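You operate a simulated robot arm through the tools that you are given. There is no shell and no other tool. Be economical: measure what you need, move in short steps, check, and stop when the job is done.

The job below is to be done with a simulated two-armed robot. You get a single attempt, and the scene is never put back.

TASK
Take the rag from the flat end of the bench and lay it out flat on the deck behind the grooved roller.
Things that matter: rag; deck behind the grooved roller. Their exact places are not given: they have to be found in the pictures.

It is judged by the outcome, as a careful person would: the job done as asked, and still so three seconds after it is handed in. It fails if anything else is knocked over, pushed out of place, dropped, spilled or broken.

THE ROBOT
Two 7-joint arms with two-finger parallel grippers on one trunk, on a base that drives. Base frame: it is fixed to the floor where the robot stands at the start and does not move with it; the origin is under the middle of the robot, x ahead of it, y to its left, z up. Units: cm, degrees, N and s.
The left shoulder is at the start at [7, 16.3, 122], the right one opposite. With the tool pointing down near the work surface each hand reaches from about 38 to 88 cm from the robot's upright axis, wherever it stands, measured 20 degrees to its own side. Places, roughly: deck behind the grooved roller [330, 10, 90]. Payload 3.43 kg a hand.
The tool frame of a hand sits at the grasp point between the pads (the TCP): z along the fingers, y along the line on which they close. The tips reach 3.4 cm beyond it. The gripper opens to 12.8 cm. The fingers are 2.4 cm wide and 1.2 cm thick; the gripper's body (4.8 by 13 cm) begins 9.6 cm behind the TCP.
Orientation is told as [roll, pitch, yaw] about the base's x, y, z axes, in that order, counted from this pose: with the fingers straight down and closing along the base's y, the tool's x points along the base's -x, its y along +y and its z along -z.

THE INTERFACE
- The arms move only by the tool arm_command. It takes "left_plan", "right_plan" or both (then of equal length, played together; a hand with none holds still); each is a list that holds one entry, the list of rows, each a list of 7 numbers: the shift along the tool's x, y, z in units of 250 mm (1.0 is 250 mm), then the turn, a rotation vector about the tool's x, y, z in units of 120 degrees (1.0 is 120 degrees), then the finger opening in cm, from 0 to 12.8. In form: [[[tx, ty, tz, rx, ry, rz, hand], ...]]. A call has 1 to 12 rows; each row is the pose to reach, as a shift and turn from the pose commanded when the call began, along the tool's axes at that moment. A call with a number of a shift or a turn outside -1 to 1 is refused whole. Each row takes 0.2 s and may step no farther than 5 cm and 8.6 degrees from the row before; otherwise, or with a gripper value out of range, the whole call is refused. A pose out of reach is approached as far as the arm can. The call stops where the force on the tool passes 40 N (or 10 N more than at its start, if that is more) or the arm is blocked; 0.2 s more then pass. Each finger travels about 15.3 cm/s and halts on what it meets, pressing with about 42 N; the grip force reading is that of the motor and also rises with nothing between the fingers. The clock runs only during rows and for 0.2 s after the last one: add rows that repeat a pose to give the fingers time. The reply holds the time, the measured pose of the TCP, the force on the tool along the base axes, the opening and the grip force, in the units named above and with some noise, and new pictures: "show" is both (left out), scene, wrist or none (wrist: the cameras of the hands that moved).
- Cameras (640 x 400 px; columns grow to the right, rows downward): "scene" is now at [13.72, -0.79, 144.97]; the picture's right is [-0.07, -1.00, 0.00], its down [-0.57, 0.04, -0.82] and it looks along [0.82, -0.06, -0.57] (base axes); focal length 254 px, centre (320, 200). "left" rides on the left gripper at [7.6, 1.1, -16] in its tool frame; the picture's right is [-0.15, 0.99, 0.00], its down [-0.88, -0.13, -0.46] and it looks along [-0.45, -0.07, 0.89] (tool axes); focal length 234 px, centre (320, 200). "right" rides on the right gripper at [7.6, -1.1, -16] in its tool frame; the picture's right is [0.15, 0.99, 0.00], its down [-0.88, 0.13, -0.46] and it looks along [-0.45, 0.07, 0.89] (tool axes); focal length 234 px, centre (320, 200).
- move_column(by): slides the trunk up (or, below 0, down) by that many cm; the arms and the scene camera ride with it, the base frame stays. It gives what a move gives, with no picture.
- base_move(legs): drives the robot by 1 to 6 legs, each [ahead, left, turn to the left] in cm, cm and degrees, along the robot's own axes; the way and the turn of a leg run together, so that a leg with both is an arc; at most 150 cm and 180 degrees a leg. The arms and the cameras ride along, it lands a little off, and it stops where it bumps. It gives what a move gives, and a new picture of the scene camera.
- turn_head(pan, tilt): turns the head with the scene camera to pan (to the left, within 86 degrees either way) and tilt (down, from -29 to 69), counted from straight ahead of the robot. It gives what a move gives, and a new picture of the scene camera.
- probe_pixels(camera, pixels): for up to 12 pixels [column, row] of the newest picture of that camera ("zoom" is the newest enlarged one), the place [x, y, z] in the base frame of the surface seen there, good to about 0.3 cm. The clock stands still meanwhile.
- enlarge(camera, box): a new picture of the part [left, top, right, bottom] of that camera's present view, enlarged. The clock stands still meanwhile.
- hand_in(): hands the job in; it is judged then, once.

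Keep the steps short. Do not move on a guess: measure, check each grasp and each placing, and mend mistakes. In all there are 80 turns and 260 pictures (those below and enlarged ones count). Leave the grippers open and the arms clear of the work at the hand-in unless told otherwise, and finish with a single line.

The tools are called as a command line: name --argument value ..., lists and objects as JSON in quotes. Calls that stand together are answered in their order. arm_command: Moves the arms, as the interface text tells. Its arguments: {"type":"object","properties":{"left_plan":{"type":"array"},"right_plan":{"type":"array"},"show":{"type":"string","enum":["both","scene","wrist","none"]}},"required":[]} The other tools are called the same way: move_column (by) slides the trunk up or down; base_move (legs) drives the base; turn_head (pan, tilt) turns the head that bears the scene camera; probe_pixels (camera, pixels) gives the place of the surface under pixels of a picture; enlarge (camera, box) takes an enlarged picture of a part of a camera's view; hand_in () hands the job in.

At the start:

```text
t: 0.0
left_tcp_pos: [65.1, 21.56, 114.41]
left_orientation: [0.1, 0.0, -0.1]
left_ft_force: [0.8, -0.1, 0.2]
left_gripper_width: 12.81
left_finger_force: 0.1
right_tcp_pos: [65.53, -30.02, 112.76]
right_orientation: [0.1, 0.0, 0.1]
right_ft_force: [0.2, -0.4, -0.8]
right_gripper_width: 12.79
right_finger_force: 0.2
trunk travel left (down, up): [-70.0, 24.0]
robot x, y, heading: [-0.17, -0.38, -0.2]
head pan, tilt: [-4.2, 34.5]
```

scene: 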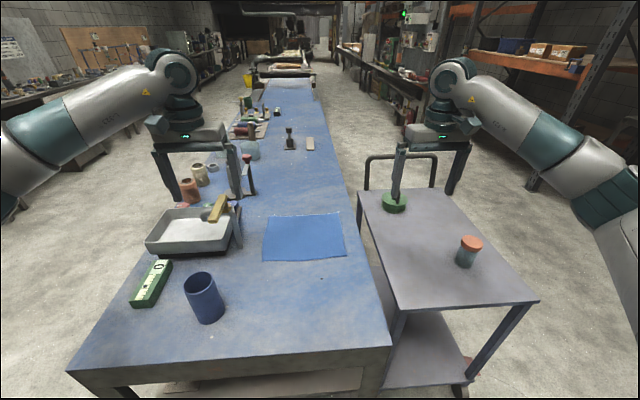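
right: 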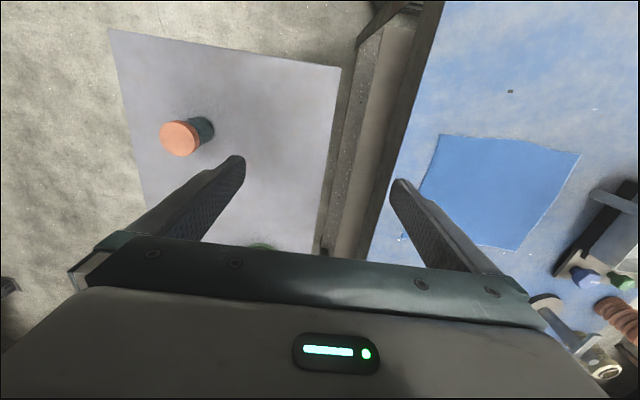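
left: 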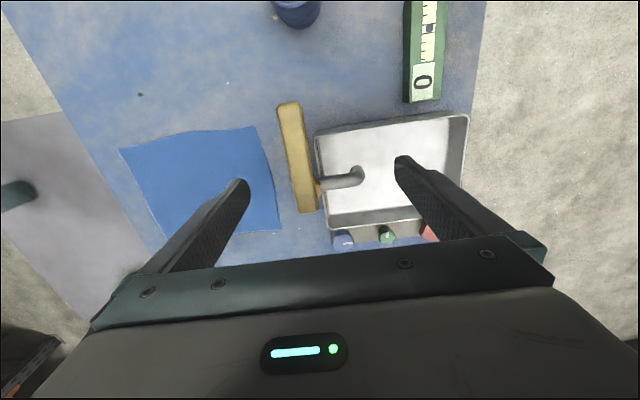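

The rag looks like the blue square near (305,238) in the scene picture. I'll probe its corners, the bench edges and the cart, and enlarge the far end.

probe_pixels --camera "scene" --pixels '[[269, 217], [341, 215], [346, 256], [263, 260], [305, 238], [390, 345], [70, 370], [318, 90], [264, 90], [360, 195], [535, 300], [285, 65]]'

enlarge --camera "scene" --box '[220, 30, 380, 130]'

enlarge --camera "scene" --box '[220, 180, 380, 280]'

```text
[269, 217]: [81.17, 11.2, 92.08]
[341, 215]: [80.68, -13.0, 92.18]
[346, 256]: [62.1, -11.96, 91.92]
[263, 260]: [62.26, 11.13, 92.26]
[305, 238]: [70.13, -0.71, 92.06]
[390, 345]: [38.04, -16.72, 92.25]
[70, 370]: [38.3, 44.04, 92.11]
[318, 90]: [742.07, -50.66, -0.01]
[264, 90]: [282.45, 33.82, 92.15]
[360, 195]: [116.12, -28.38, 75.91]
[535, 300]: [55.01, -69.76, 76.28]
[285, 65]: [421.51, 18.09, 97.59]
```

```text
4.00 times, centred on (300, 80) of scene
```

zoom: 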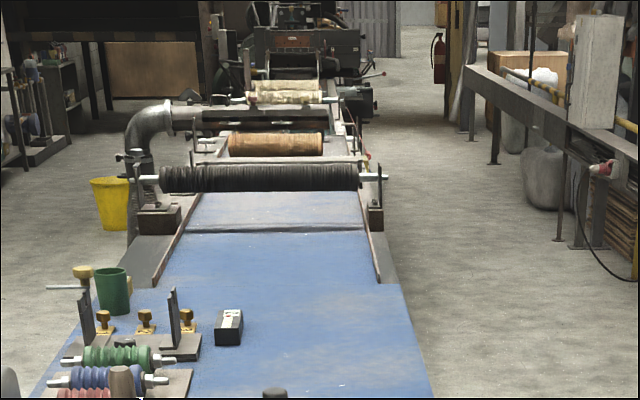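

```text
4.00 times, centred on (300, 230) of scene
```

zoom: 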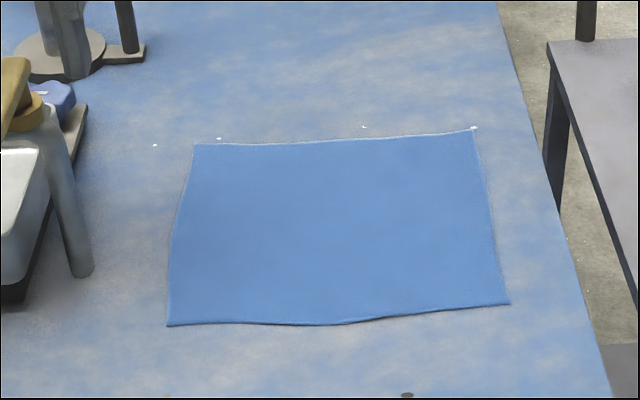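

The probe puts the rag at about x 62–81, y −12..11, z 92. Far off there is a black grooved roller at (260,178) in an enlarged view. I'll enlarge that area again and probe it.

enlarge --camera "scene" --box '[244, 45, 324, 95]'

probe_pixels --camera "scene" --pixels '[[285, 74], [264, 75], [308, 74], [290, 82], [290, 88], [290, 95], [288, 70], [288, 66], [290, 54], [268, 84], [311, 84], [322, 120]]'

```text
8.00 times, centred on (284, 70) of scene
```

zoom: 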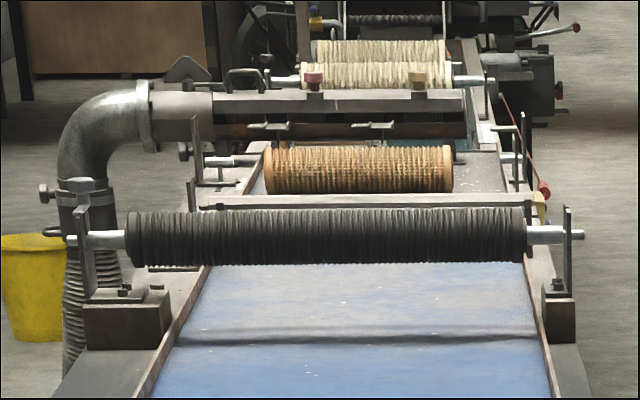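

```text
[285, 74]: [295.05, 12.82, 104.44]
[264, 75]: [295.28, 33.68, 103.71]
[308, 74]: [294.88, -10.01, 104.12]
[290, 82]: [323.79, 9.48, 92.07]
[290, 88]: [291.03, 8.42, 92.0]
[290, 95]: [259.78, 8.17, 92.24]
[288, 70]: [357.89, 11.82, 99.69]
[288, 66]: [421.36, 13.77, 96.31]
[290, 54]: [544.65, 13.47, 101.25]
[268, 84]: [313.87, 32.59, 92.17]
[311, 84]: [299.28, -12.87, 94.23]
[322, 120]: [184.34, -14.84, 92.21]
```

The grooved roller is at x≈295, z≈104, and a bare deck lies beyond it from about x 300 to 350 at z≈92. The interface text gives 87.1 for the work surface, so I'll cross-check heights with the wrist cameras.

probe_pixels --camera "left" --pixels '[[120, 150], [255, 127], [280, 228], [166, 238], [200, 180], [140, 95], [240, 60]]'

probe_pixels --camera "right" --pixels '[[440, 135], [580, 154], [516, 250], [420, 195], [500, 190], [500, 60], [250, 120]]'

enlarge --camera "left" --box '[100, 100, 300, 250]'

```text
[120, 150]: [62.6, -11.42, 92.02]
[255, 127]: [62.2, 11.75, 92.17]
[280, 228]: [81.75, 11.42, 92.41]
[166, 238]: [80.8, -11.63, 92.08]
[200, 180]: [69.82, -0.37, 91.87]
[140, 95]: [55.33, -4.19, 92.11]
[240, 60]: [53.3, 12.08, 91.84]
```

```text
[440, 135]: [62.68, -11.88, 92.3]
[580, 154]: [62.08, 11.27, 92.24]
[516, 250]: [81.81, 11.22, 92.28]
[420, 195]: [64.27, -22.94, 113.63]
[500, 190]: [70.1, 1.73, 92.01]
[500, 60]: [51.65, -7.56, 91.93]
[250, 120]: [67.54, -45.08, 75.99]
```

```text
2.67 times, centred on (200, 175) of left
```

zoom: 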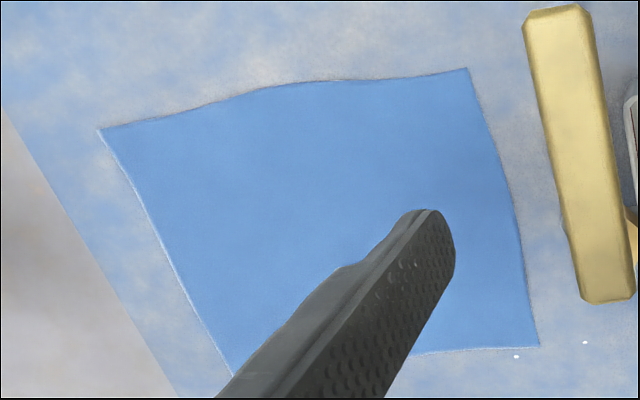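

Scene and wrist probes agree on z≈92, so I'll trust that and confirm it by contact. Next, both hands move over the near edge of the rag (x 64, y ±8.5) and go down to TCP z 100 with the fingers 3 cm open.

arm_command --left_plan '[[[0.01, -0.1, 0, 0, 0, 0, 10], [0.02, -0.2, 0, 0, 0, 0, 8], [0.03, -0.3, 0, 0, 0, 0, 6], [0.044, -0.4, 0, 0, 0, 0, 4], [0.044, -0.522, 0, 0, 0, 0, 3], [0.044, -0.522, 0.05, 0, 0, 0, 3], [0.044, -0.522, 0.2, 0, 0, 0, 3], [0.044, -0.522, 0.35, 0, 0, 0, 3], [0.044, -0.522, 0.48, 0, 0, 0, 3], [0.044, -0.522, 0.576, 0, 0, 0, 3], [0.044, -0.522, 0.576, 0, 0, 0, 3]]]' --right_plan '[[[0.01, 0.15, 0, 0, 0, 0, 10], [0.02, 0.33, 0, 0, 0, 0, 8], [0.03, 0.51, 0, 0, 0, 0, 6], [0.061, 0.69, 0, 0, 0, 0, 4], [0.061, 0.861, 0, 0, 0, 0, 3], [0.061, 0.861, 0.05, 0, 0, 0, 3], [0.061, 0.861, 0.2, 0, 0, 0, 3], [0.061, 0.861, 0.35, 0, 0, 0, 3], [0.061, 0.861, 0.45, 0, 0, 0, 3], [0.061, 0.861, 0.51, 0, 0, 0, 3], [0.061, 0.861, 0.51, 0, 0, 0, 3]]]'

```text
t: 2.4
left_tcp_pos: [63.7, 8.38, 99.98]
left_orientation: [0.0, 0.0, 0.0]
left_ft_force: [-0.4, -0.2, 0.2]
left_gripper_width: 3.0
left_finger_force: 0.1
right_tcp_pos: [63.91, -8.51, 99.97]
right_orientation: [0.0, -0.1, 0.0]
right_ft_force: [-0.1, -0.5, -1.0]
right_gripper_width: 2.97
right_finger_force: 0.0
trunk travel left (down, up): [-70.0, 24.0]
robot x, y, heading: [0.39, -0.01, 0.1]
head pan, tilt: [-4.2, 34.5]
```

scene: 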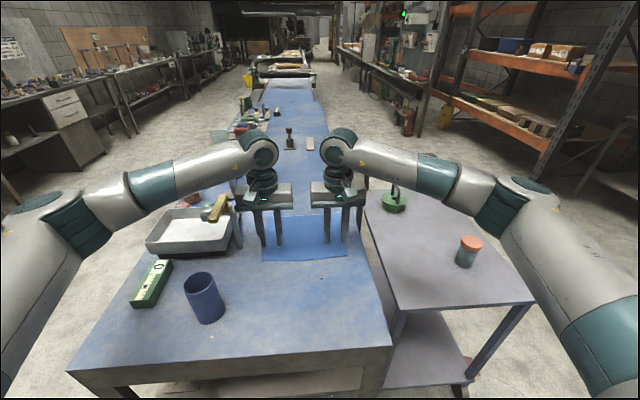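
right: 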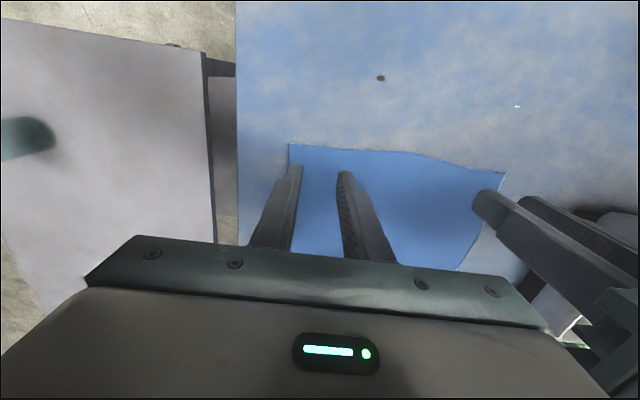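
left: 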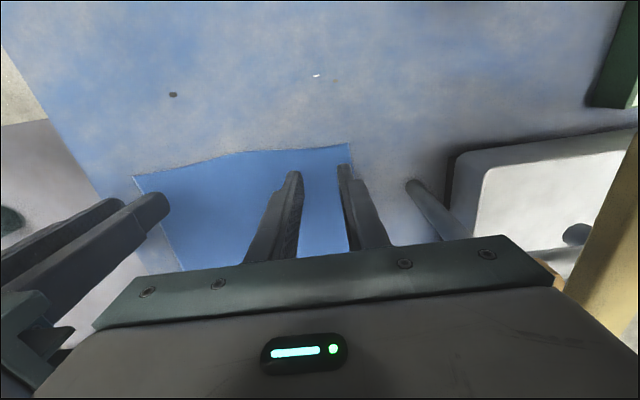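

Both hands are over the rag edge. I'll lower in small steps until contact is felt, expected near TCP z 95.4.

arm_command --left_plan '[[[0, 0, 0.08, 0, 0, 0, 3], [0, 0, 0.14, 0, 0, 0, 3], [0, 0, 0.16, 0, 0, 0, 3], [0, 0, 0.172, 0, 0, 0, 3], [0, 0, 0.18, 0, 0, 0, 3], [0, 0, 0.186, 0, 0, 0, 3], [0, 0, 0.186, 0, 0, 0, 3]]]' --right_plan '[[[0, 0, 0.08, 0, 0, 0, 3], [0, 0, 0.14, 0, 0, 0, 3], [0, 0, 0.16, 0, 0, 0, 3], [0, 0, 0.172, 0, 0, 0, 3], [0, 0, 0.18, 0, 0, 0, 3], [0, 0, 0.186, 0, 0, 0, 3], [0, 0, 0.186, 0, 0, 0, 3]]]' --show "wrist"

```text
t: 4.0
left_tcp_pos: [63.64, 8.5, 95.55]
left_orientation: [-0.1, -0.2, -0.1]
left_ft_force: [3.1, -0.6, 9.9]
left_gripper_width: 2.97
left_finger_force: 0.0
right_tcp_pos: [63.89, -8.5, 95.68]
right_orientation: [0.0, -0.1, -0.1]
right_ft_force: [5.5, 0.0, 17.0]
right_gripper_width: 2.99
right_finger_force: 0.0
trunk travel left (down, up): [-70.0, 24.0]
robot x, y, heading: [-0.34, -0.42, -0.3]
head pan, tilt: [-4.2, 34.5]
```

right: 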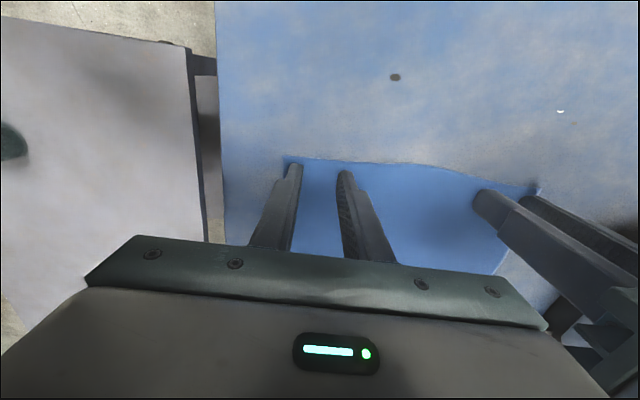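
left: 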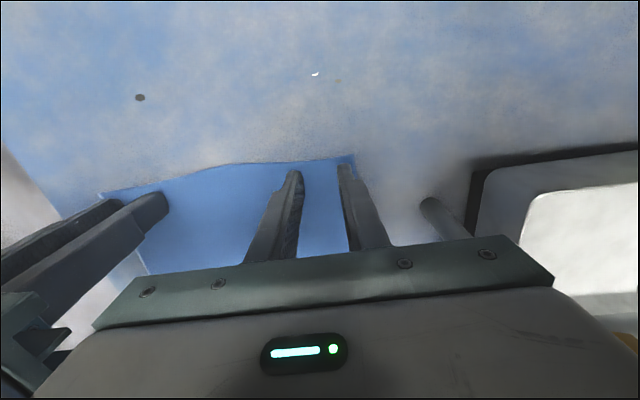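

Contact at 10 and 17 N with TCP z≈95.6, so the surface is at about 92.2. Now I'll close both grippers here to pinch the cloth.

arm_command --left_plan '[[[0, 0, 0, 0, 0, 0, 2], [0, 0, 0, 0, 0, 0, 1], [0, 0, 0, 0, 0, 0, 0], [0, 0, 0, 0, 0, 0, 0], [0, 0, 0, 0, 0, 0, 0]]]' --right_plan '[[[0, 0, 0, 0, 0, 0, 2], [0, 0, 0, 0, 0, 0, 1], [0, 0, 0, 0, 0, 0, 0], [0, 0, 0, 0, 0, 0, 0], [0, 0, 0, 0, 0, 0, 0]]]' --show "wrist"

```text
t: 5.2
left_tcp_pos: [63.48, 8.5, 95.58]
left_orientation: [0.0, -0.2, 0.0]
left_ft_force: [0.6, -0.7, 9.3]
left_gripper_width: 0.0
left_finger_force: 32.7
right_tcp_pos: [63.65, -8.6, 95.56]
right_orientation: [0.1, -0.1, 0.0]
right_ft_force: [0.3, 2.8, 24.3]
right_gripper_width: 0.18
right_finger_force: 37.2
trunk travel left (down, up): [-70.0, 24.0]
robot x, y, heading: [0.42, 0.27, -0.2]
head pan, tilt: [-4.2, 34.5]
```

right: 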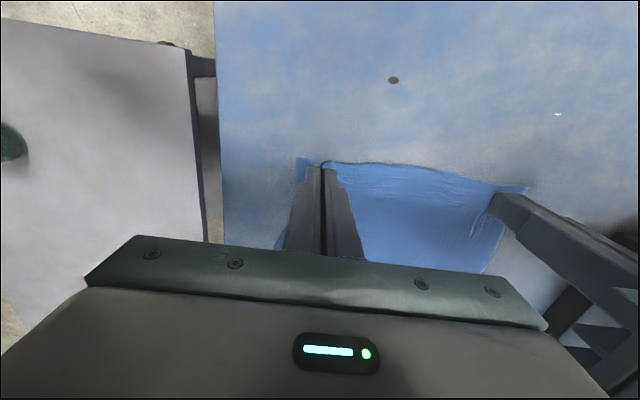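
left: 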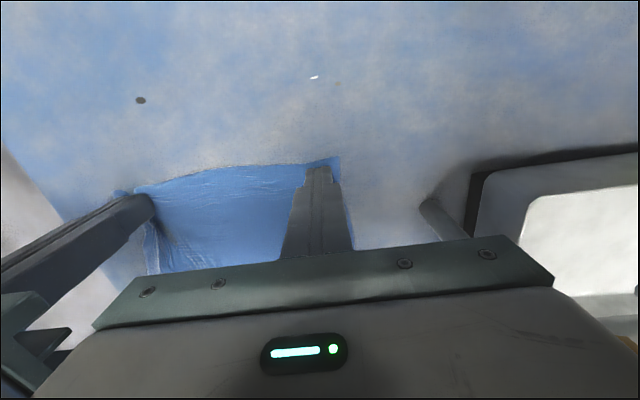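

The right gripper stopped at 0.18, so it holds cloth. The left closed to 0.0 and missed. I'll reopen the left only, press about 0.5 cm harder, and close again.

arm_command --left_plan '[[[0, 0, -0.02, 0, 0, 0, 1.5], [0, 0, -0.02, 0, 0, 0, 3], [0, 0, 0, 0, 0, 0, 3], [0, 0, 0.012, 0, 0, 0, 3], [0, 0, 0.02, 0, 0, 0, 3], [0, 0, 0.02, 0, 0, 0, 2], [0, 0, 0.02, 0, 0, 0, 1], [0, 0, 0.02, 0, 0, 0, 0], [0, 0, 0.02, 0, 0, 0, 0], [0, 0, 0.02, 0, 0, 0, 0]]]' --show "wrist"

```text
t: 6.6
left_tcp_pos: [63.8, 8.37, 95.62]
left_orientation: [-0.3, -0.6, 0.1]
left_ft_force: [-2.5, 0.4, 17.4]
left_gripper_width: 2.0
left_finger_force: 0.1
right_tcp_pos: [63.73, -8.61, 95.52]
right_orientation: [0.2, -0.1, 0.1]
right_ft_force: [-4.1, -0.3, 15.6]
right_gripper_width: 0.18
right_finger_force: 36.1
trunk travel left (down, up): [-70.0, 24.0]
robot x, y, heading: [-0.14, -0.07, -0.4]
head pan, tilt: [-4.2, 34.5]
stopped in row 6 (left hand): the force on the tool passed its limit (the readings are from after the stop); the commanded pose is now the measured one
```

left: 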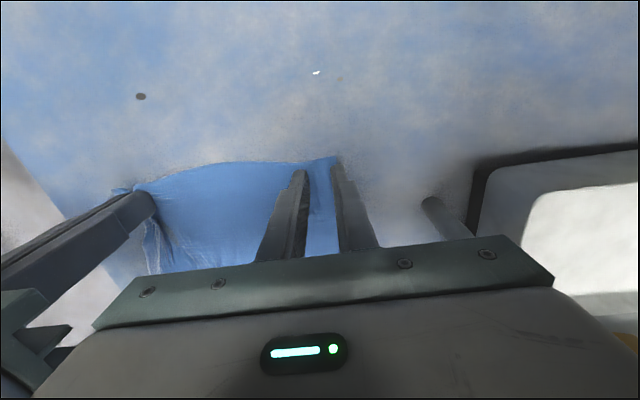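

It stopped on the force limit, still pressing at about 17 N with a small fold visible between the fingers. I'll close from here.

arm_command --left_plan '[[[0, 0, 0.004, 0, 0, 0, 1.5], [0, 0, 0.004, 0, 0, 0, 1], [0, 0, 0.004, 0, 0, 0, 0.5], [0, 0, 0.004, 0, 0, 0, 0], [0, 0, 0.004, 0, 0, 0, 0], [0, 0, 0.004, 0, 0, 0, 0]]]' --show "wrist"

```text
t: 8.0
left_tcp_pos: [63.82, 8.38, 95.53]
left_orientation: [-0.3, -0.7, 0.0]
left_ft_force: [7.0, 0.7, 36.5]
left_gripper_width: 0.0
left_finger_force: 32.8
right_tcp_pos: [63.68, -8.57, 95.55]
right_orientation: [0.0, -0.2, 0.1]
right_ft_force: [5.3, 1.6, 22.9]
right_gripper_width: 0.19
right_finger_force: 36.1
trunk travel left (down, up): [-70.0, 24.0]
robot x, y, heading: [-0.11, -0.02, -0.0]
head pan, tilt: [-4.2, 34.5]
```

left: 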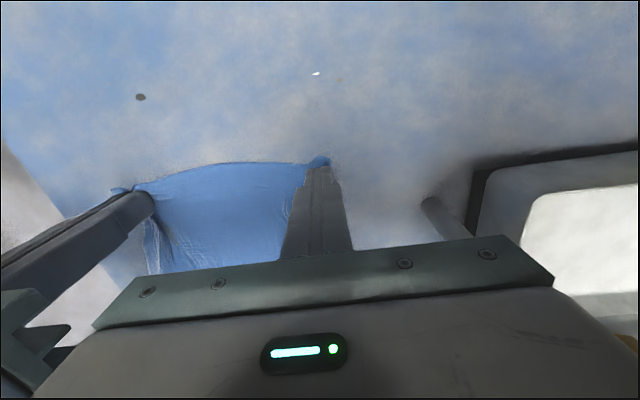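

The left missed again. Its outer finger seems to have slid off the side edge of the rag. I'll raise the left hand 4 cm, open it, and see where the edge is now.

arm_command --left_plan '[[[0, 0, -0.03, 0, 0, 0, 1.5], [0, 0, -0.1, 0, 0, 0, 3.5], [0, 0, -0.2, 0, 0, 0, 3.5], [0, 0, -0.2, 0, 0, 0, 3.5]]]' --show "wrist"

enlarge --camera "left" --box '[100, 120, 420, 320]'

enlarge --camera "scene" --box '[220, 190, 380, 290]'

```text
t: 9.0
left_tcp_pos: [63.6, 8.53, 100.21]
left_orientation: [-0.3, -0.5, 0.0]
left_ft_force: [-0.6, -0.3, -0.2]
left_gripper_width: 3.5
left_finger_force: 0.0
right_tcp_pos: [63.79, -8.53, 95.55]
right_orientation: [0.0, -0.2, -0.1]
right_ft_force: [-0.6, -1.9, 36.5]
right_gripper_width: 0.16
right_finger_force: 36.2
trunk travel left (down, up): [-70.0, 24.0]
robot x, y, heading: [-0.21, -0.02, 0.0]
head pan, tilt: [-4.2, 34.5]
```

left: 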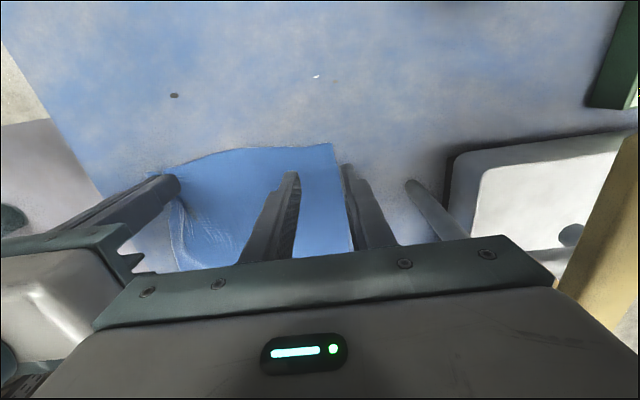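

```text
2.00 times, centred on (260, 220) of left
```

zoom: 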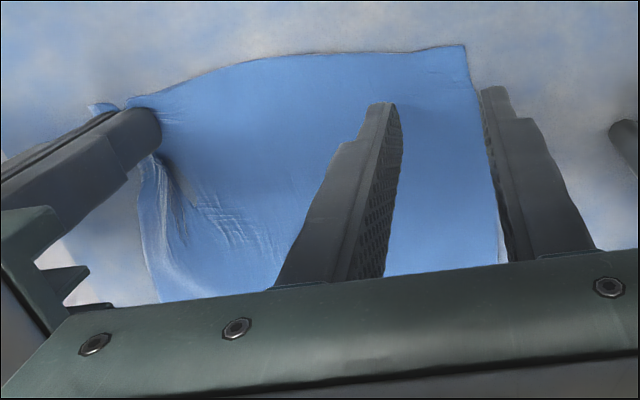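

```text
4.00 times, centred on (300, 240) of scene
```

zoom: 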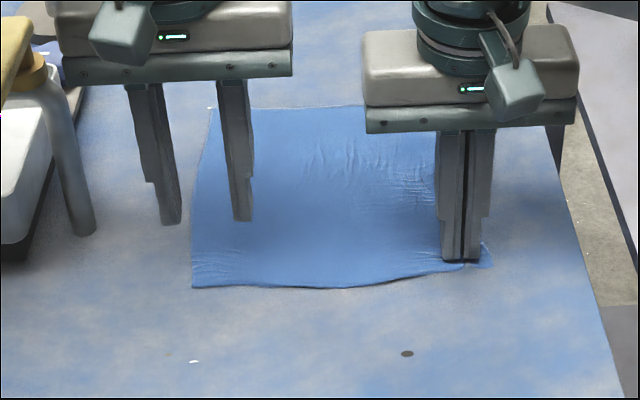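

The cloth shifted right, and its left corner is at left-camera pixel (332,144). I'll measure it.

probe_pixels --camera "left" --pixels '[[330, 147], [345, 190], [352, 240], [260, 155]]'

```text
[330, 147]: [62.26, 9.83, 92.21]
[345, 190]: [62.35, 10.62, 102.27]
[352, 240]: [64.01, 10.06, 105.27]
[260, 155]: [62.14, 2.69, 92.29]
```

The edge is at y≈9.8. I'll shift the left hand to y≈6.2 so both fingers land on cloth, press and pinch. The right hand eases up 0.2 cm at the same time to relieve its 36 N.

arm_command --left_plan '[[[0, -0.092, 0, 0, 0, 0, 3], [0, -0.092, 0.1, 0, 0, 0, 3], [0, -0.092, 0.17, 0, 0, 0, 3], [0, -0.092, 0.183, 0, 0, 0, 3], [0, -0.092, 0.19, 0, 0, 0, 3], [0, -0.092, 0.192, 0, 0, 0, 2.2], [0, -0.092, 0.192, 0, 0, 0, 1.4], [0, -0.092, 0.192, 0, 0, 0, 0.6], [0, -0.092, 0.192, 0, 0, 0, 0], [0, -0.092, 0.192, 0, 0, 0, 0], [0, -0.092, 0.192, 0, 0, 0, 0]]]' --right_plan '[[[0, 0, -0.008, 0, 0, 0, 0], [0, 0, -0.008, 0, 0, 0, 0], [0, 0, -0.008, 0, 0, 0, 0], [0, 0, -0.008, 0, 0, 0, 0], [0, 0, -0.008, 0, 0, 0, 0], [0, 0, -0.008, 0, 0, 0, 0], [0, 0, -0.008, 0, 0, 0, 0], [0, 0, -0.008, 0, 0, 0, 0], [0, 0, -0.008, 0, 0, 0, 0], [0, 0, -0.008, 0, 0, 0, 0], [0, 0, -0.008, 0, 0, 0, 0]]]' --show "wrist"

```text
t: 11.4
left_tcp_pos: [63.83, 6.16, 95.57]
left_orientation: [-0.3, -0.5, 0.0]
left_ft_force: [1.4, 0.6, 25.5]
left_gripper_width: 0.0
left_finger_force: 32.9
right_tcp_pos: [63.6, -8.56, 95.66]
right_orientation: [0.1, -0.1, 0.0]
right_ft_force: [0.1, 2.5, 8.8]
right_gripper_width: 0.14
right_finger_force: 36.2
trunk travel left (down, up): [-70.0, 24.0]
robot x, y, heading: [-0.22, -0.12, 0.1]
head pan, tilt: [-4.2, 34.5]
```

right: 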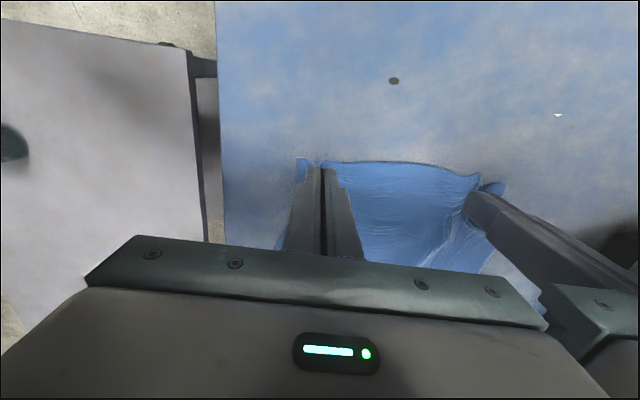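
left: 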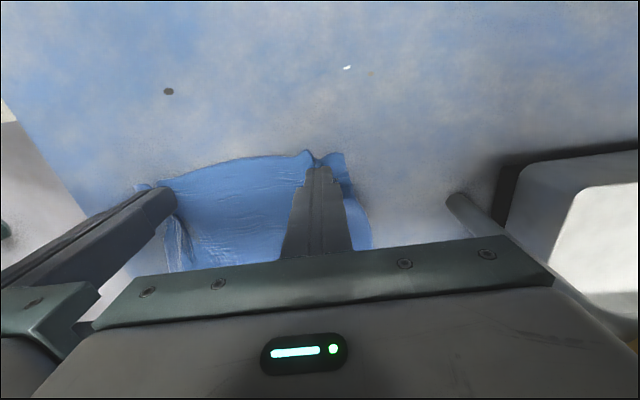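

The left reading is still 0, but the left picture shows a fold at (315,155). I'll lift both hands 4 cm together and look.

arm_command --left_plan '[[[0, 0, -0.03, 0, 0, 0, 0], [0, 0, -0.07, 0, 0, 0, 0], [0, 0, -0.12, 0, 0, 0, 0], [0, 0, -0.16, 0, 0, 0, 0]]]' --right_plan '[[[0, 0, -0.03, 0, 0, 0, 0], [0, 0, -0.07, 0, 0, 0, 0], [0, 0, -0.12, 0, 0, 0, 0], [0, 0, -0.16, 0, 0, 0, 0]]]'

enlarge --camera "scene" --box '[220, 190, 380, 290]'

```text
t: 12.4
left_tcp_pos: [63.97, 6.16, 99.28]
left_orientation: [-0.1, -0.2, 0.0]
left_ft_force: [1.1, 0.0, -0.1]
left_gripper_width: 0.0
left_finger_force: 33.5
right_tcp_pos: [63.91, -8.57, 99.48]
right_orientation: [0.0, 0.1, 0.0]
right_ft_force: [0.2, -0.1, 0.7]
right_gripper_width: 0.17
right_finger_force: 36.7
trunk travel left (down, up): [-70.0, 24.0]
robot x, y, heading: [-0.22, 0.34, -0.1]
head pan, tilt: [-4.2, 34.5]
```

scene: 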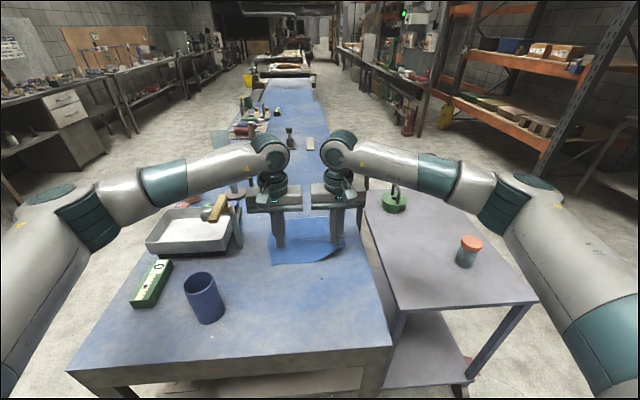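
right: 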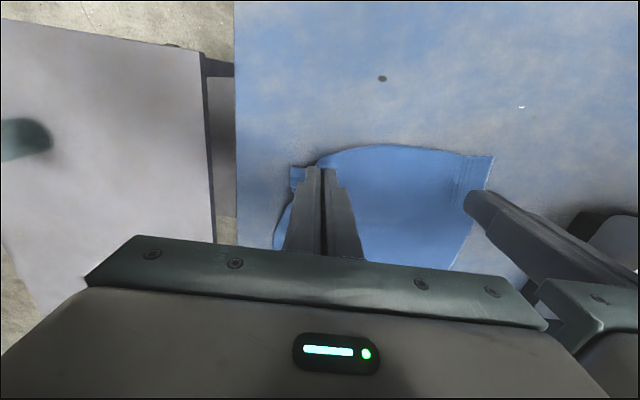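
left: 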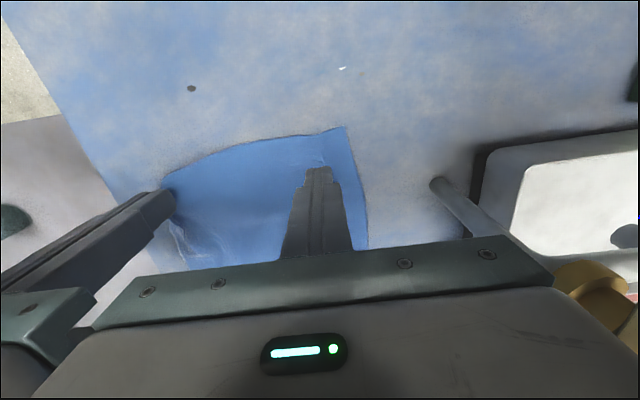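

```text
4.00 times, centred on (300, 240) of scene
```

zoom: 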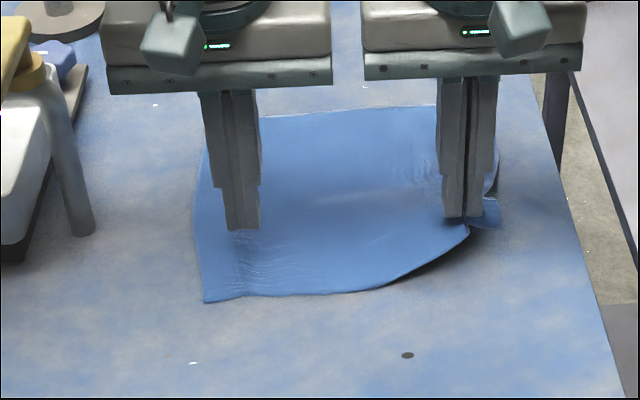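

The right hand holds its corner, but the left slipped out again. I'll lower the right back down to give slack. The left will pinch from a wider 4.6 cm opening, to gather a taller fold, and press a bit harder.

arm_command --left_plan '[[[0, 0, 0, 0, 0, 0, 2.5], [0, 0, 0, 0, 0, 0, 4.6], [0, 0, 0.06, 0, 0, 0, 4.6], [0, 0, 0.12, 0, 0, 0, 4.6], [0, 0, 0.15, 0, 0, 0, 4.6], [0, 0, 0.157, 0, 0, 0, 4.6], [0, 0, 0.162, 0, 0, 0, 4.6]]]' --right_plan '[[[0, 0, 0.04, 0, 0, 0, 0], [0, 0, 0.08, 0, 0, 0, 0], [0, 0, 0.12, 0, 0, 0, 0], [0, 0, 0.145, 0, 0, 0, 0], [0, 0, 0.145, 0, 0, 0, 0], [0, 0, 0.145, 0, 0, 0, 0], [0, 0, 0.145, 0, 0, 0, 0]]]' --show "wrist"

```text
t: 14.0
left_tcp_pos: [64.08, 6.13, 95.58]
left_orientation: [-0.3, -0.6, -0.1]
left_ft_force: [2.3, 1.5, 20.7]
left_gripper_width: 4.61
left_finger_force: 0.0
right_tcp_pos: [63.73, -8.54, 95.98]
right_orientation: [0.0, -0.1, 0.0]
right_ft_force: [0.2, 0.3, 0.1]
right_gripper_width: 0.17
right_finger_force: 36.1
trunk travel left (down, up): [-70.0, 24.0]
robot x, y, heading: [0.24, 0.07, -0.0]
head pan, tilt: [-4.2, 34.5]
```

right: 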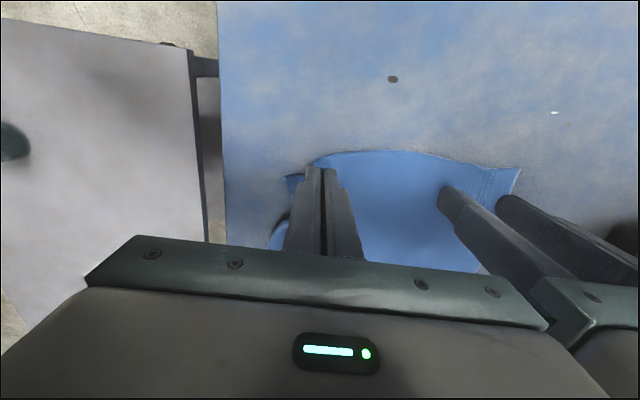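
left: 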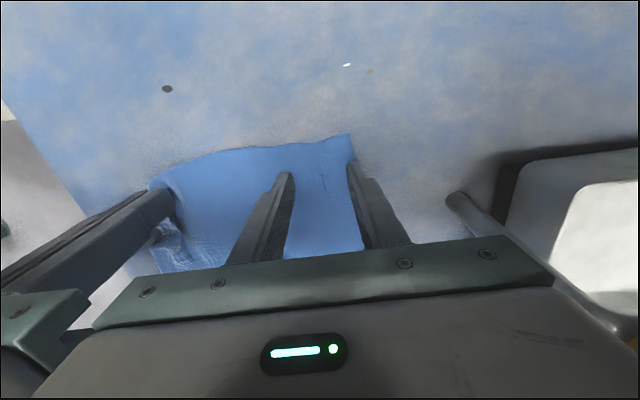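

The outer finger sits right by the side edge but still touches cloth. I'll close slowly and see whether a taller fold forms.

arm_command --left_plan '[[[0, -0.01, 0.002, 0, 0, 0, 3.8], [0, -0.01, 0.002, 0, 0, 0, 3], [0, -0.01, 0.002, 0, 0, 0, 2.2], [0, -0.01, 0.0, 0, 0, 0, 1.4], [0, -0.01, 0.0, 0, 0, 0, 0.7]]]' --show "wrist"

enlarge --camera "left" --box '[240, 120, 400, 220]'

```text
t: 15.2
left_tcp_pos: [63.88, 5.85, 95.44]
left_orientation: [-0.2, -0.6, 0.1]
left_ft_force: [2.0, 1.3, 33.5]
left_gripper_width: 0.73
left_finger_force: 0.3
right_tcp_pos: [63.75, -8.52, 95.96]
right_orientation: [0.0, -0.1, 0.0]
right_ft_force: [0.2, -0.6, 0.4]
right_gripper_width: 0.18
right_finger_force: 36.6
trunk travel left (down, up): [-70.0, 24.0]
robot x, y, heading: [0.01, 0.22, -0.2]
head pan, tilt: [-4.2, 34.5]
```

left: 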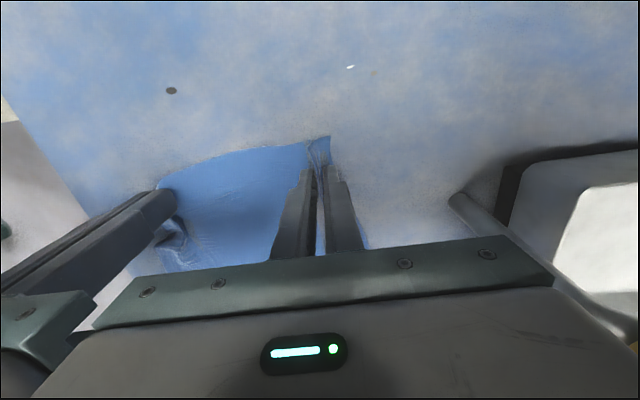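

```text
4.00 times, centred on (320, 170) of left
```

zoom: 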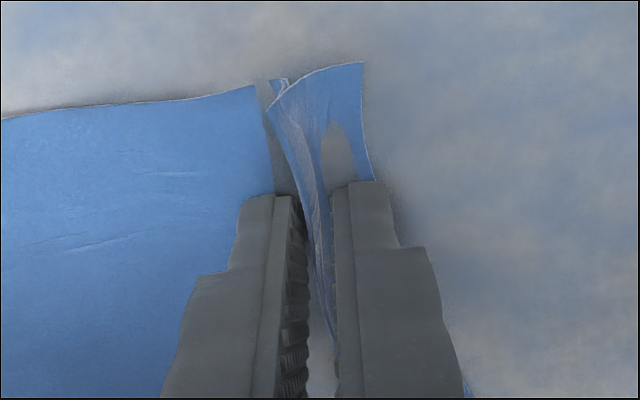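

A tall fold now stands between the left fingers. I'll close fully, then lift both hands 3 cm.

arm_command --left_plan '[[[0, 0, 0, 0, 0, 0, 0.3], [0, 0, 0, 0, 0, 0, 0], [0, 0, 0, 0, 0, 0, 0], [0, 0, 0, 0, 0, 0, 0], [0, 0, -0.04, 0, 0, 0, 0], [0, 0, -0.08, 0, 0, 0, 0], [0, 0, -0.12, 0, 0, 0, 0]]]' --right_plan '[[[0, 0, 0, 0, 0, 0, 0], [0, 0, 0, 0, 0, 0, 0], [0, 0, 0, 0, 0, 0, 0], [0, 0, 0, 0, 0, 0, 0], [0, 0, -0.04, 0, 0, 0, 0], [0, 0, -0.08, 0, 0, 0, 0], [0, 0, -0.12, 0, 0, 0, 0]]]' --show "wrist"

enlarge --camera "scene" --box '[220, 190, 380, 290]'

```text
t: 16.8
left_tcp_pos: [63.99, 5.85, 98.22]
left_orientation: [-0.2, -0.3, 0.0]
left_ft_force: [0.7, 0.3, -0.5]
left_gripper_width: 0.22
left_finger_force: 37.0
right_tcp_pos: [63.97, -8.5, 98.69]
right_orientation: [-0.1, 0.1, 0.0]
right_ft_force: [-0.4, 0.0, 0.3]
right_gripper_width: 0.19
right_finger_force: 36.7
trunk travel left (down, up): [-70.0, 24.0]
robot x, y, heading: [-0.27, 0.1, 0.0]
head pan, tilt: [-4.2, 34.5]
```

right: 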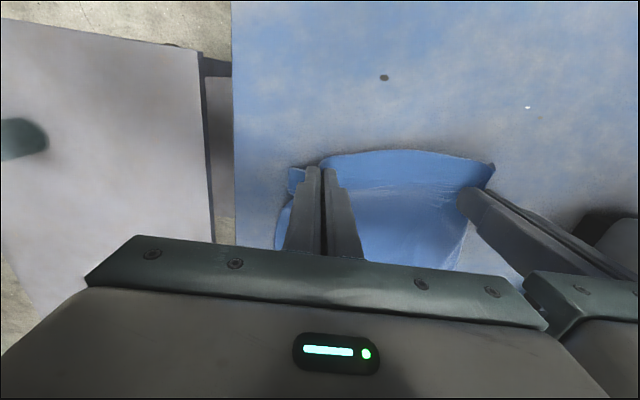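
left: 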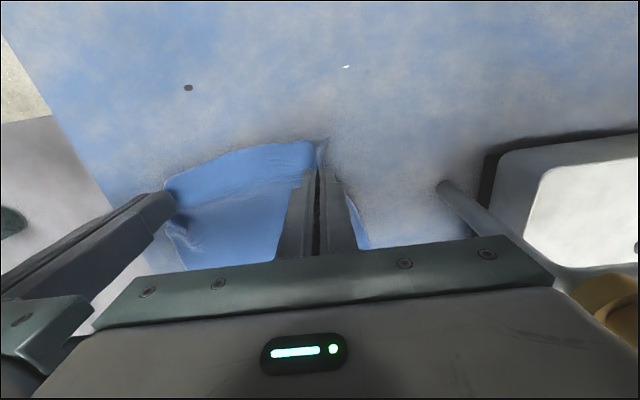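

```text
4.00 times, centred on (300, 240) of scene
```

zoom: 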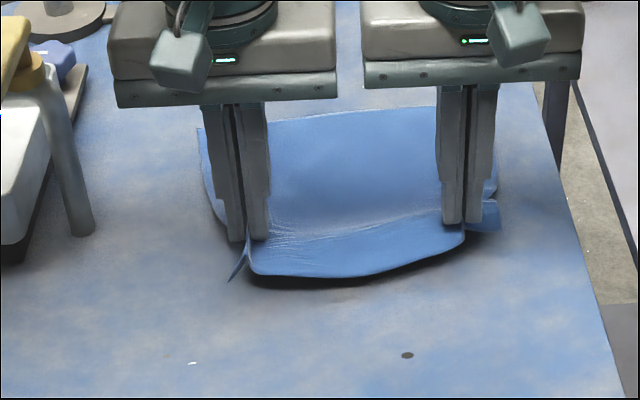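

Both hands hold, at widths 0.22 and 0.19. I'll raise the trunk by its full 24 cm so the rag hangs clear, then look around for the driving route.

move_column --by 24

turn_head --pan -55 --tilt 35

turn_head --pan 0 --tilt 30

```text
t: 19.3
left_tcp_pos: [63.98, 5.99, 122.25]
left_orientation: [-0.2, -0.3, 0.0]
left_ft_force: [0.6, 0.2, -0.4]
left_gripper_width: 0.26
left_finger_force: 37.4
right_tcp_pos: [63.99, -8.59, 122.71]
right_orientation: [0.0, 0.0, 0.1]
right_ft_force: [0.3, 0.2, -0.4]
right_gripper_width: 0.16
right_finger_force: 36.6
trunk travel left (down, up): [-94.0, 0.0]
robot x, y, heading: [-0.07, -0.32, -0.0]
head pan, tilt: [-4.2, 34.5]
```

```text
t: 20.5
left_tcp_pos: [64.0, 5.84, 122.21]
left_orientation: [-0.3, -0.2, 0.0]
left_ft_force: [-0.5, 0.3, 0.0]
left_gripper_width: 0.25
left_finger_force: 36.9
right_tcp_pos: [63.94, -8.45, 122.76]
right_orientation: [0.0, 0.1, -0.1]
right_ft_force: [-0.5, 0.2, 0.0]
right_gripper_width: 0.14
right_finger_force: 36.6
trunk travel left (down, up): [-94.0, 0.0]
robot x, y, heading: [-0.35, 0.04, 0.1]
head pan, tilt: [-55.0, 35.0]
```

scene: 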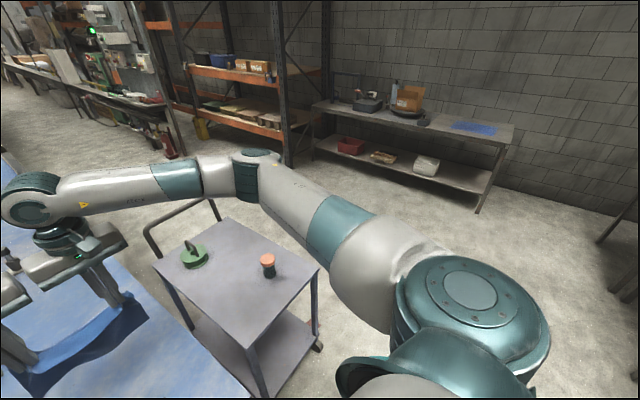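

```text
t: 21.7
left_tcp_pos: [64.11, 5.89, 122.18]
left_orientation: [-0.1, -0.4, 0.0]
left_ft_force: [0.0, -0.1, 1.0]
left_gripper_width: 0.21
left_finger_force: 36.5
right_tcp_pos: [64.04, -8.48, 122.76]
right_orientation: [0.0, 0.1, 0.0]
right_ft_force: [0.3, -0.1, 0.1]
right_gripper_width: 0.18
right_finger_force: 36.3
trunk travel left (down, up): [-94.0, 0.0]
robot x, y, heading: [-0.67, -0.09, -0.1]
head pan, tilt: [0.0, 30.0]
```

scene: 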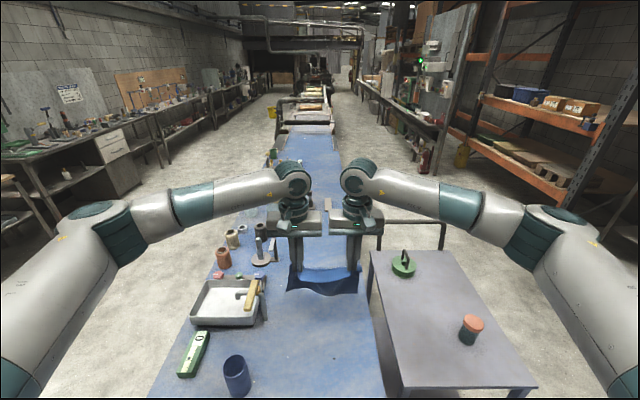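

The rag hangs well from both hands. I'll probe the right aisle for obstacles: cart handle, shelf legs, side bench, extinguisher and floor.

probe_pixels --camera "scene" --pixels '[[444, 224], [384, 222], [422, 172], [462, 165], [560, 205], [440, 120], [358, 80], [400, 110], [400, 165], [535, 385], [388, 130], [340, 110]]'

enlarge --camera "scene" --box '[260, 60, 420, 160]'

```text
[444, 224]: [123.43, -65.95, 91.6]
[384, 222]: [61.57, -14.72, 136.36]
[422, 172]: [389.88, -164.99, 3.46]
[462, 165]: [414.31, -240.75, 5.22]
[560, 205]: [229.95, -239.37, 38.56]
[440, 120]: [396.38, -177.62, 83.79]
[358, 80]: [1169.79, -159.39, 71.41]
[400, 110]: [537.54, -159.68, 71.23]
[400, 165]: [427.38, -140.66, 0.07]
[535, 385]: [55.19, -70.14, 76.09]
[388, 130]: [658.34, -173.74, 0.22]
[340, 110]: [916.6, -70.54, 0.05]
```

```text
4.00 times, centred on (340, 110) of scene
```

zoom: 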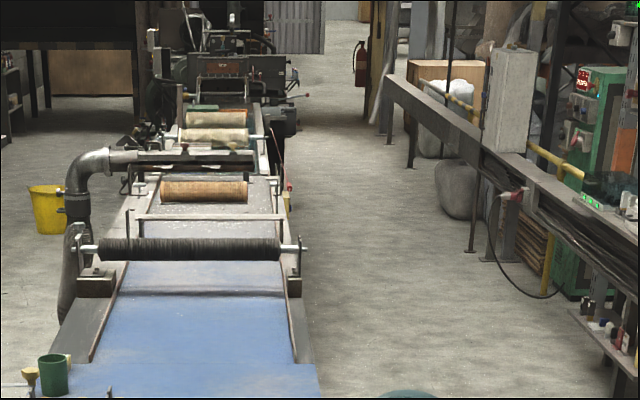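

The right aisle is clear between y≈−70 (cart) and y≈−160 at the side bench. Plan: back 30, slide right 125, go ahead past the cart, then turn left to face the deck from its right side. The first part comes now.

base_move --legs '[[-30, 0, 0], [0, -125, 0]]'

```text
t: 29.6
left_tcp_pos: [34.61, -118.84, 122.26]
left_orientation: [-0.2, -0.3, 0.2]
left_ft_force: [-1.0, -0.4, -0.3]
left_gripper_width: 0.22
left_finger_force: 36.6
right_tcp_pos: [34.63, -133.33, 122.75]
right_orientation: [-0.1, 0.0, 0.1]
right_ft_force: [0.3, 0.6, 0.1]
right_gripper_width: 0.15
right_finger_force: 36.2
trunk travel left (down, up): [-94.0, 0.0]
robot x, y, heading: [-29.41, -125.06, 0.2]
head pan, tilt: [0.0, 30.0]
```

scene: 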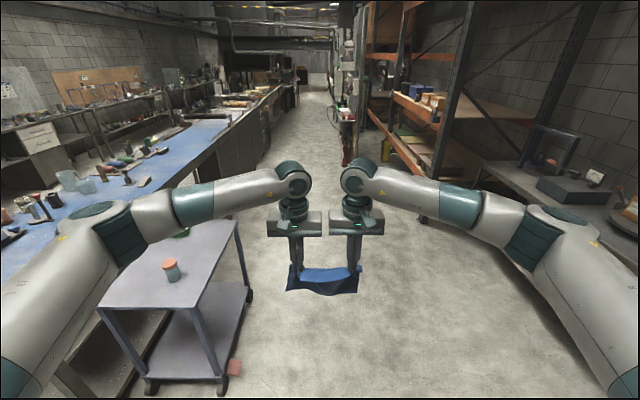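

It arrived cleanly. Before driving ahead I'll check the lateral clearance to the shelves, the elbows and the right-hand table.

probe_pixels --camera "scene" --pixels '[[437, 215], [480, 160], [540, 195], [395, 100], [355, 120], [345, 165], [590, 300], [75, 220], [250, 298], [480, 200], [525, 240], [418, 95]]'

```text
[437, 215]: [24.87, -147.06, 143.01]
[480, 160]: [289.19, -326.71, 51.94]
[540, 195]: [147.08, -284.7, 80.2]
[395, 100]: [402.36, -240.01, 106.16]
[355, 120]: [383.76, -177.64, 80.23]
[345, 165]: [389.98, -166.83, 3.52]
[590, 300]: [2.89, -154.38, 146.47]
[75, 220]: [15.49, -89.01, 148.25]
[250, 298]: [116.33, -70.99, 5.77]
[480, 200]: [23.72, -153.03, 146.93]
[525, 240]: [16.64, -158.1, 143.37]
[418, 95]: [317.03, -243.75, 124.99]
```

There's plenty of room. I'll drive ahead 280 in two legs to x≈250, then turn left 90 degrees. The hands then end at y≈−61, clear of the bench.

base_move --legs '[[140, 0, 0], [140, 0, 0], [0, 0, 90]]'

```text
t: 47.0
left_tcp_pos: [245.02, -60.66, 122.37]
left_orientation: [-0.2, -0.3, 90.2]
left_ft_force: [-0.1, 0.2, -0.5]
left_gripper_width: 0.23
left_finger_force: 36.9
right_tcp_pos: [259.5, -60.55, 122.79]
right_orientation: [0.0, 0.1, 90.3]
right_ft_force: [-0.3, -0.2, 0.6]
right_gripper_width: 0.12
right_finger_force: 36.1
trunk travel left (down, up): [-94.0, 0.0]
robot x, y, heading: [251.03, -124.47, 90.4]
head pan, tilt: [0.0, 30.0]
```

scene: 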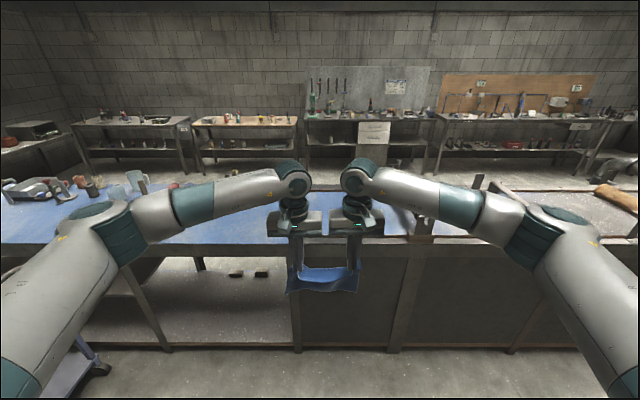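

Now I face +y with the rag still held. I'll slide right by 76 and then measure the deck.

base_move --legs '[[0, -76, 0]]'

turn_head --pan 0 --tilt 22

```text
t: 51.2
left_tcp_pos: [320.31, -60.02, 122.22]
left_orientation: [-0.2, -0.3, 90.7]
left_ft_force: [0.4, -0.1, -0.3]
left_gripper_width: 0.22
left_finger_force: 37.4
right_tcp_pos: [334.88, -59.92, 122.86]
right_orientation: [-0.1, 0.0, 90.7]
right_ft_force: [0.3, -0.6, -0.1]
right_gripper_width: 0.16
right_finger_force: 36.2
trunk travel left (down, up): [-94.0, 0.0]
robot x, y, heading: [327.39, -123.71, 90.9]
head pan, tilt: [0.0, 30.0]
```

scene: 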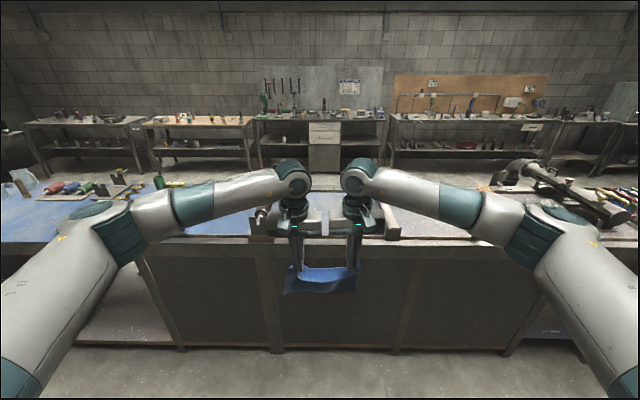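

```text
t: 51.9
left_tcp_pos: [320.6, -60.09, 122.34]
left_orientation: [-0.1, -0.3, 90.8]
left_ft_force: [-0.6, 0.0, -1.2]
left_gripper_width: 0.21
left_finger_force: 37.0
right_tcp_pos: [334.9, -59.88, 122.95]
right_orientation: [0.0, 0.1, 90.7]
right_ft_force: [0.6, 0.1, -0.1]
right_gripper_width: 0.15
right_finger_force: 36.0
trunk travel left (down, up): [-94.0, 0.0]
robot x, y, heading: [326.91, -123.65, 90.7]
head pan, tilt: [0.0, 22.0]
```

scene: 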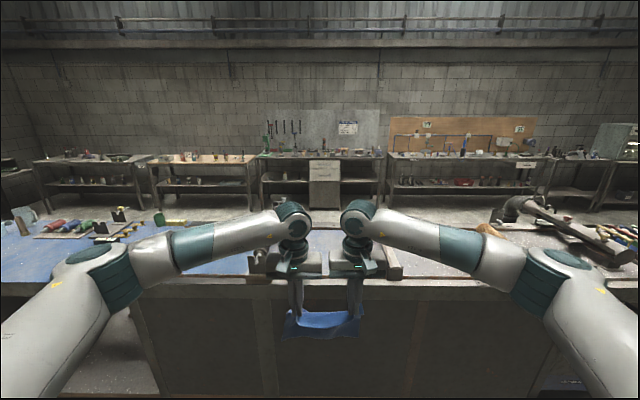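

The hands partly hide the deck. I'll enlarge the deck region and look through the wrist cameras too.

enlarge --camera "scene" --box '[224, 200, 424, 325]'

enlarge --camera "left" --box '[0, 0, 640, 400]'

```text
3.20 times, centred on (324, 262) of scene
```

zoom: 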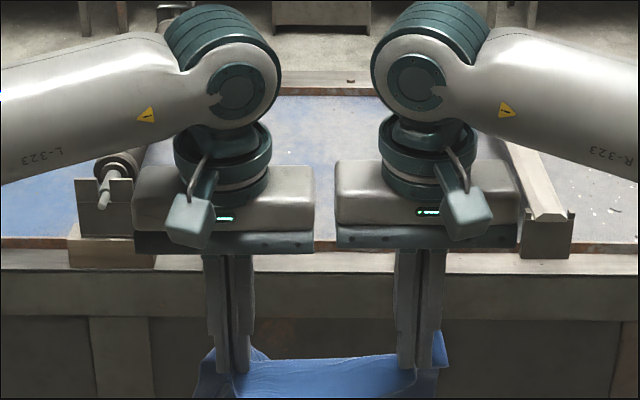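

```text
1.00 times, centred on (320, 200) of left
```

zoom: 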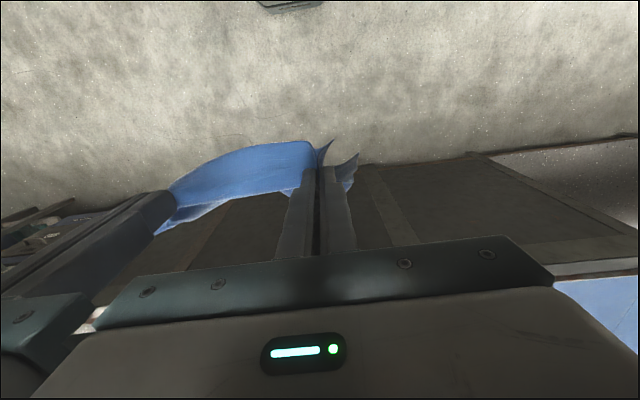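

I'll probe the deck, roller end, crossbar and near rail in the scene picture.

probe_pixels --camera "scene" --pixels '[[257, 256], [325, 238], [325, 262], [325, 272], [325, 275], [325, 228], [394, 270], [394, 262], [388, 247], [260, 248], [262, 275], [325, 290]]'

```text
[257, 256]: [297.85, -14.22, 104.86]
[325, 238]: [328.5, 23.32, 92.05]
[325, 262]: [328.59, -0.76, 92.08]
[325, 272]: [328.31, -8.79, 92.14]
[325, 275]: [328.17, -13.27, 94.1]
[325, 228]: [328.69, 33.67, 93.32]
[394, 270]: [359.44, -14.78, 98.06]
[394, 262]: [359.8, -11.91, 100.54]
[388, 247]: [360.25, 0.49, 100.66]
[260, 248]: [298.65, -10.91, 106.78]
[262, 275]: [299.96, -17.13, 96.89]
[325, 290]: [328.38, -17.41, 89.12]
```

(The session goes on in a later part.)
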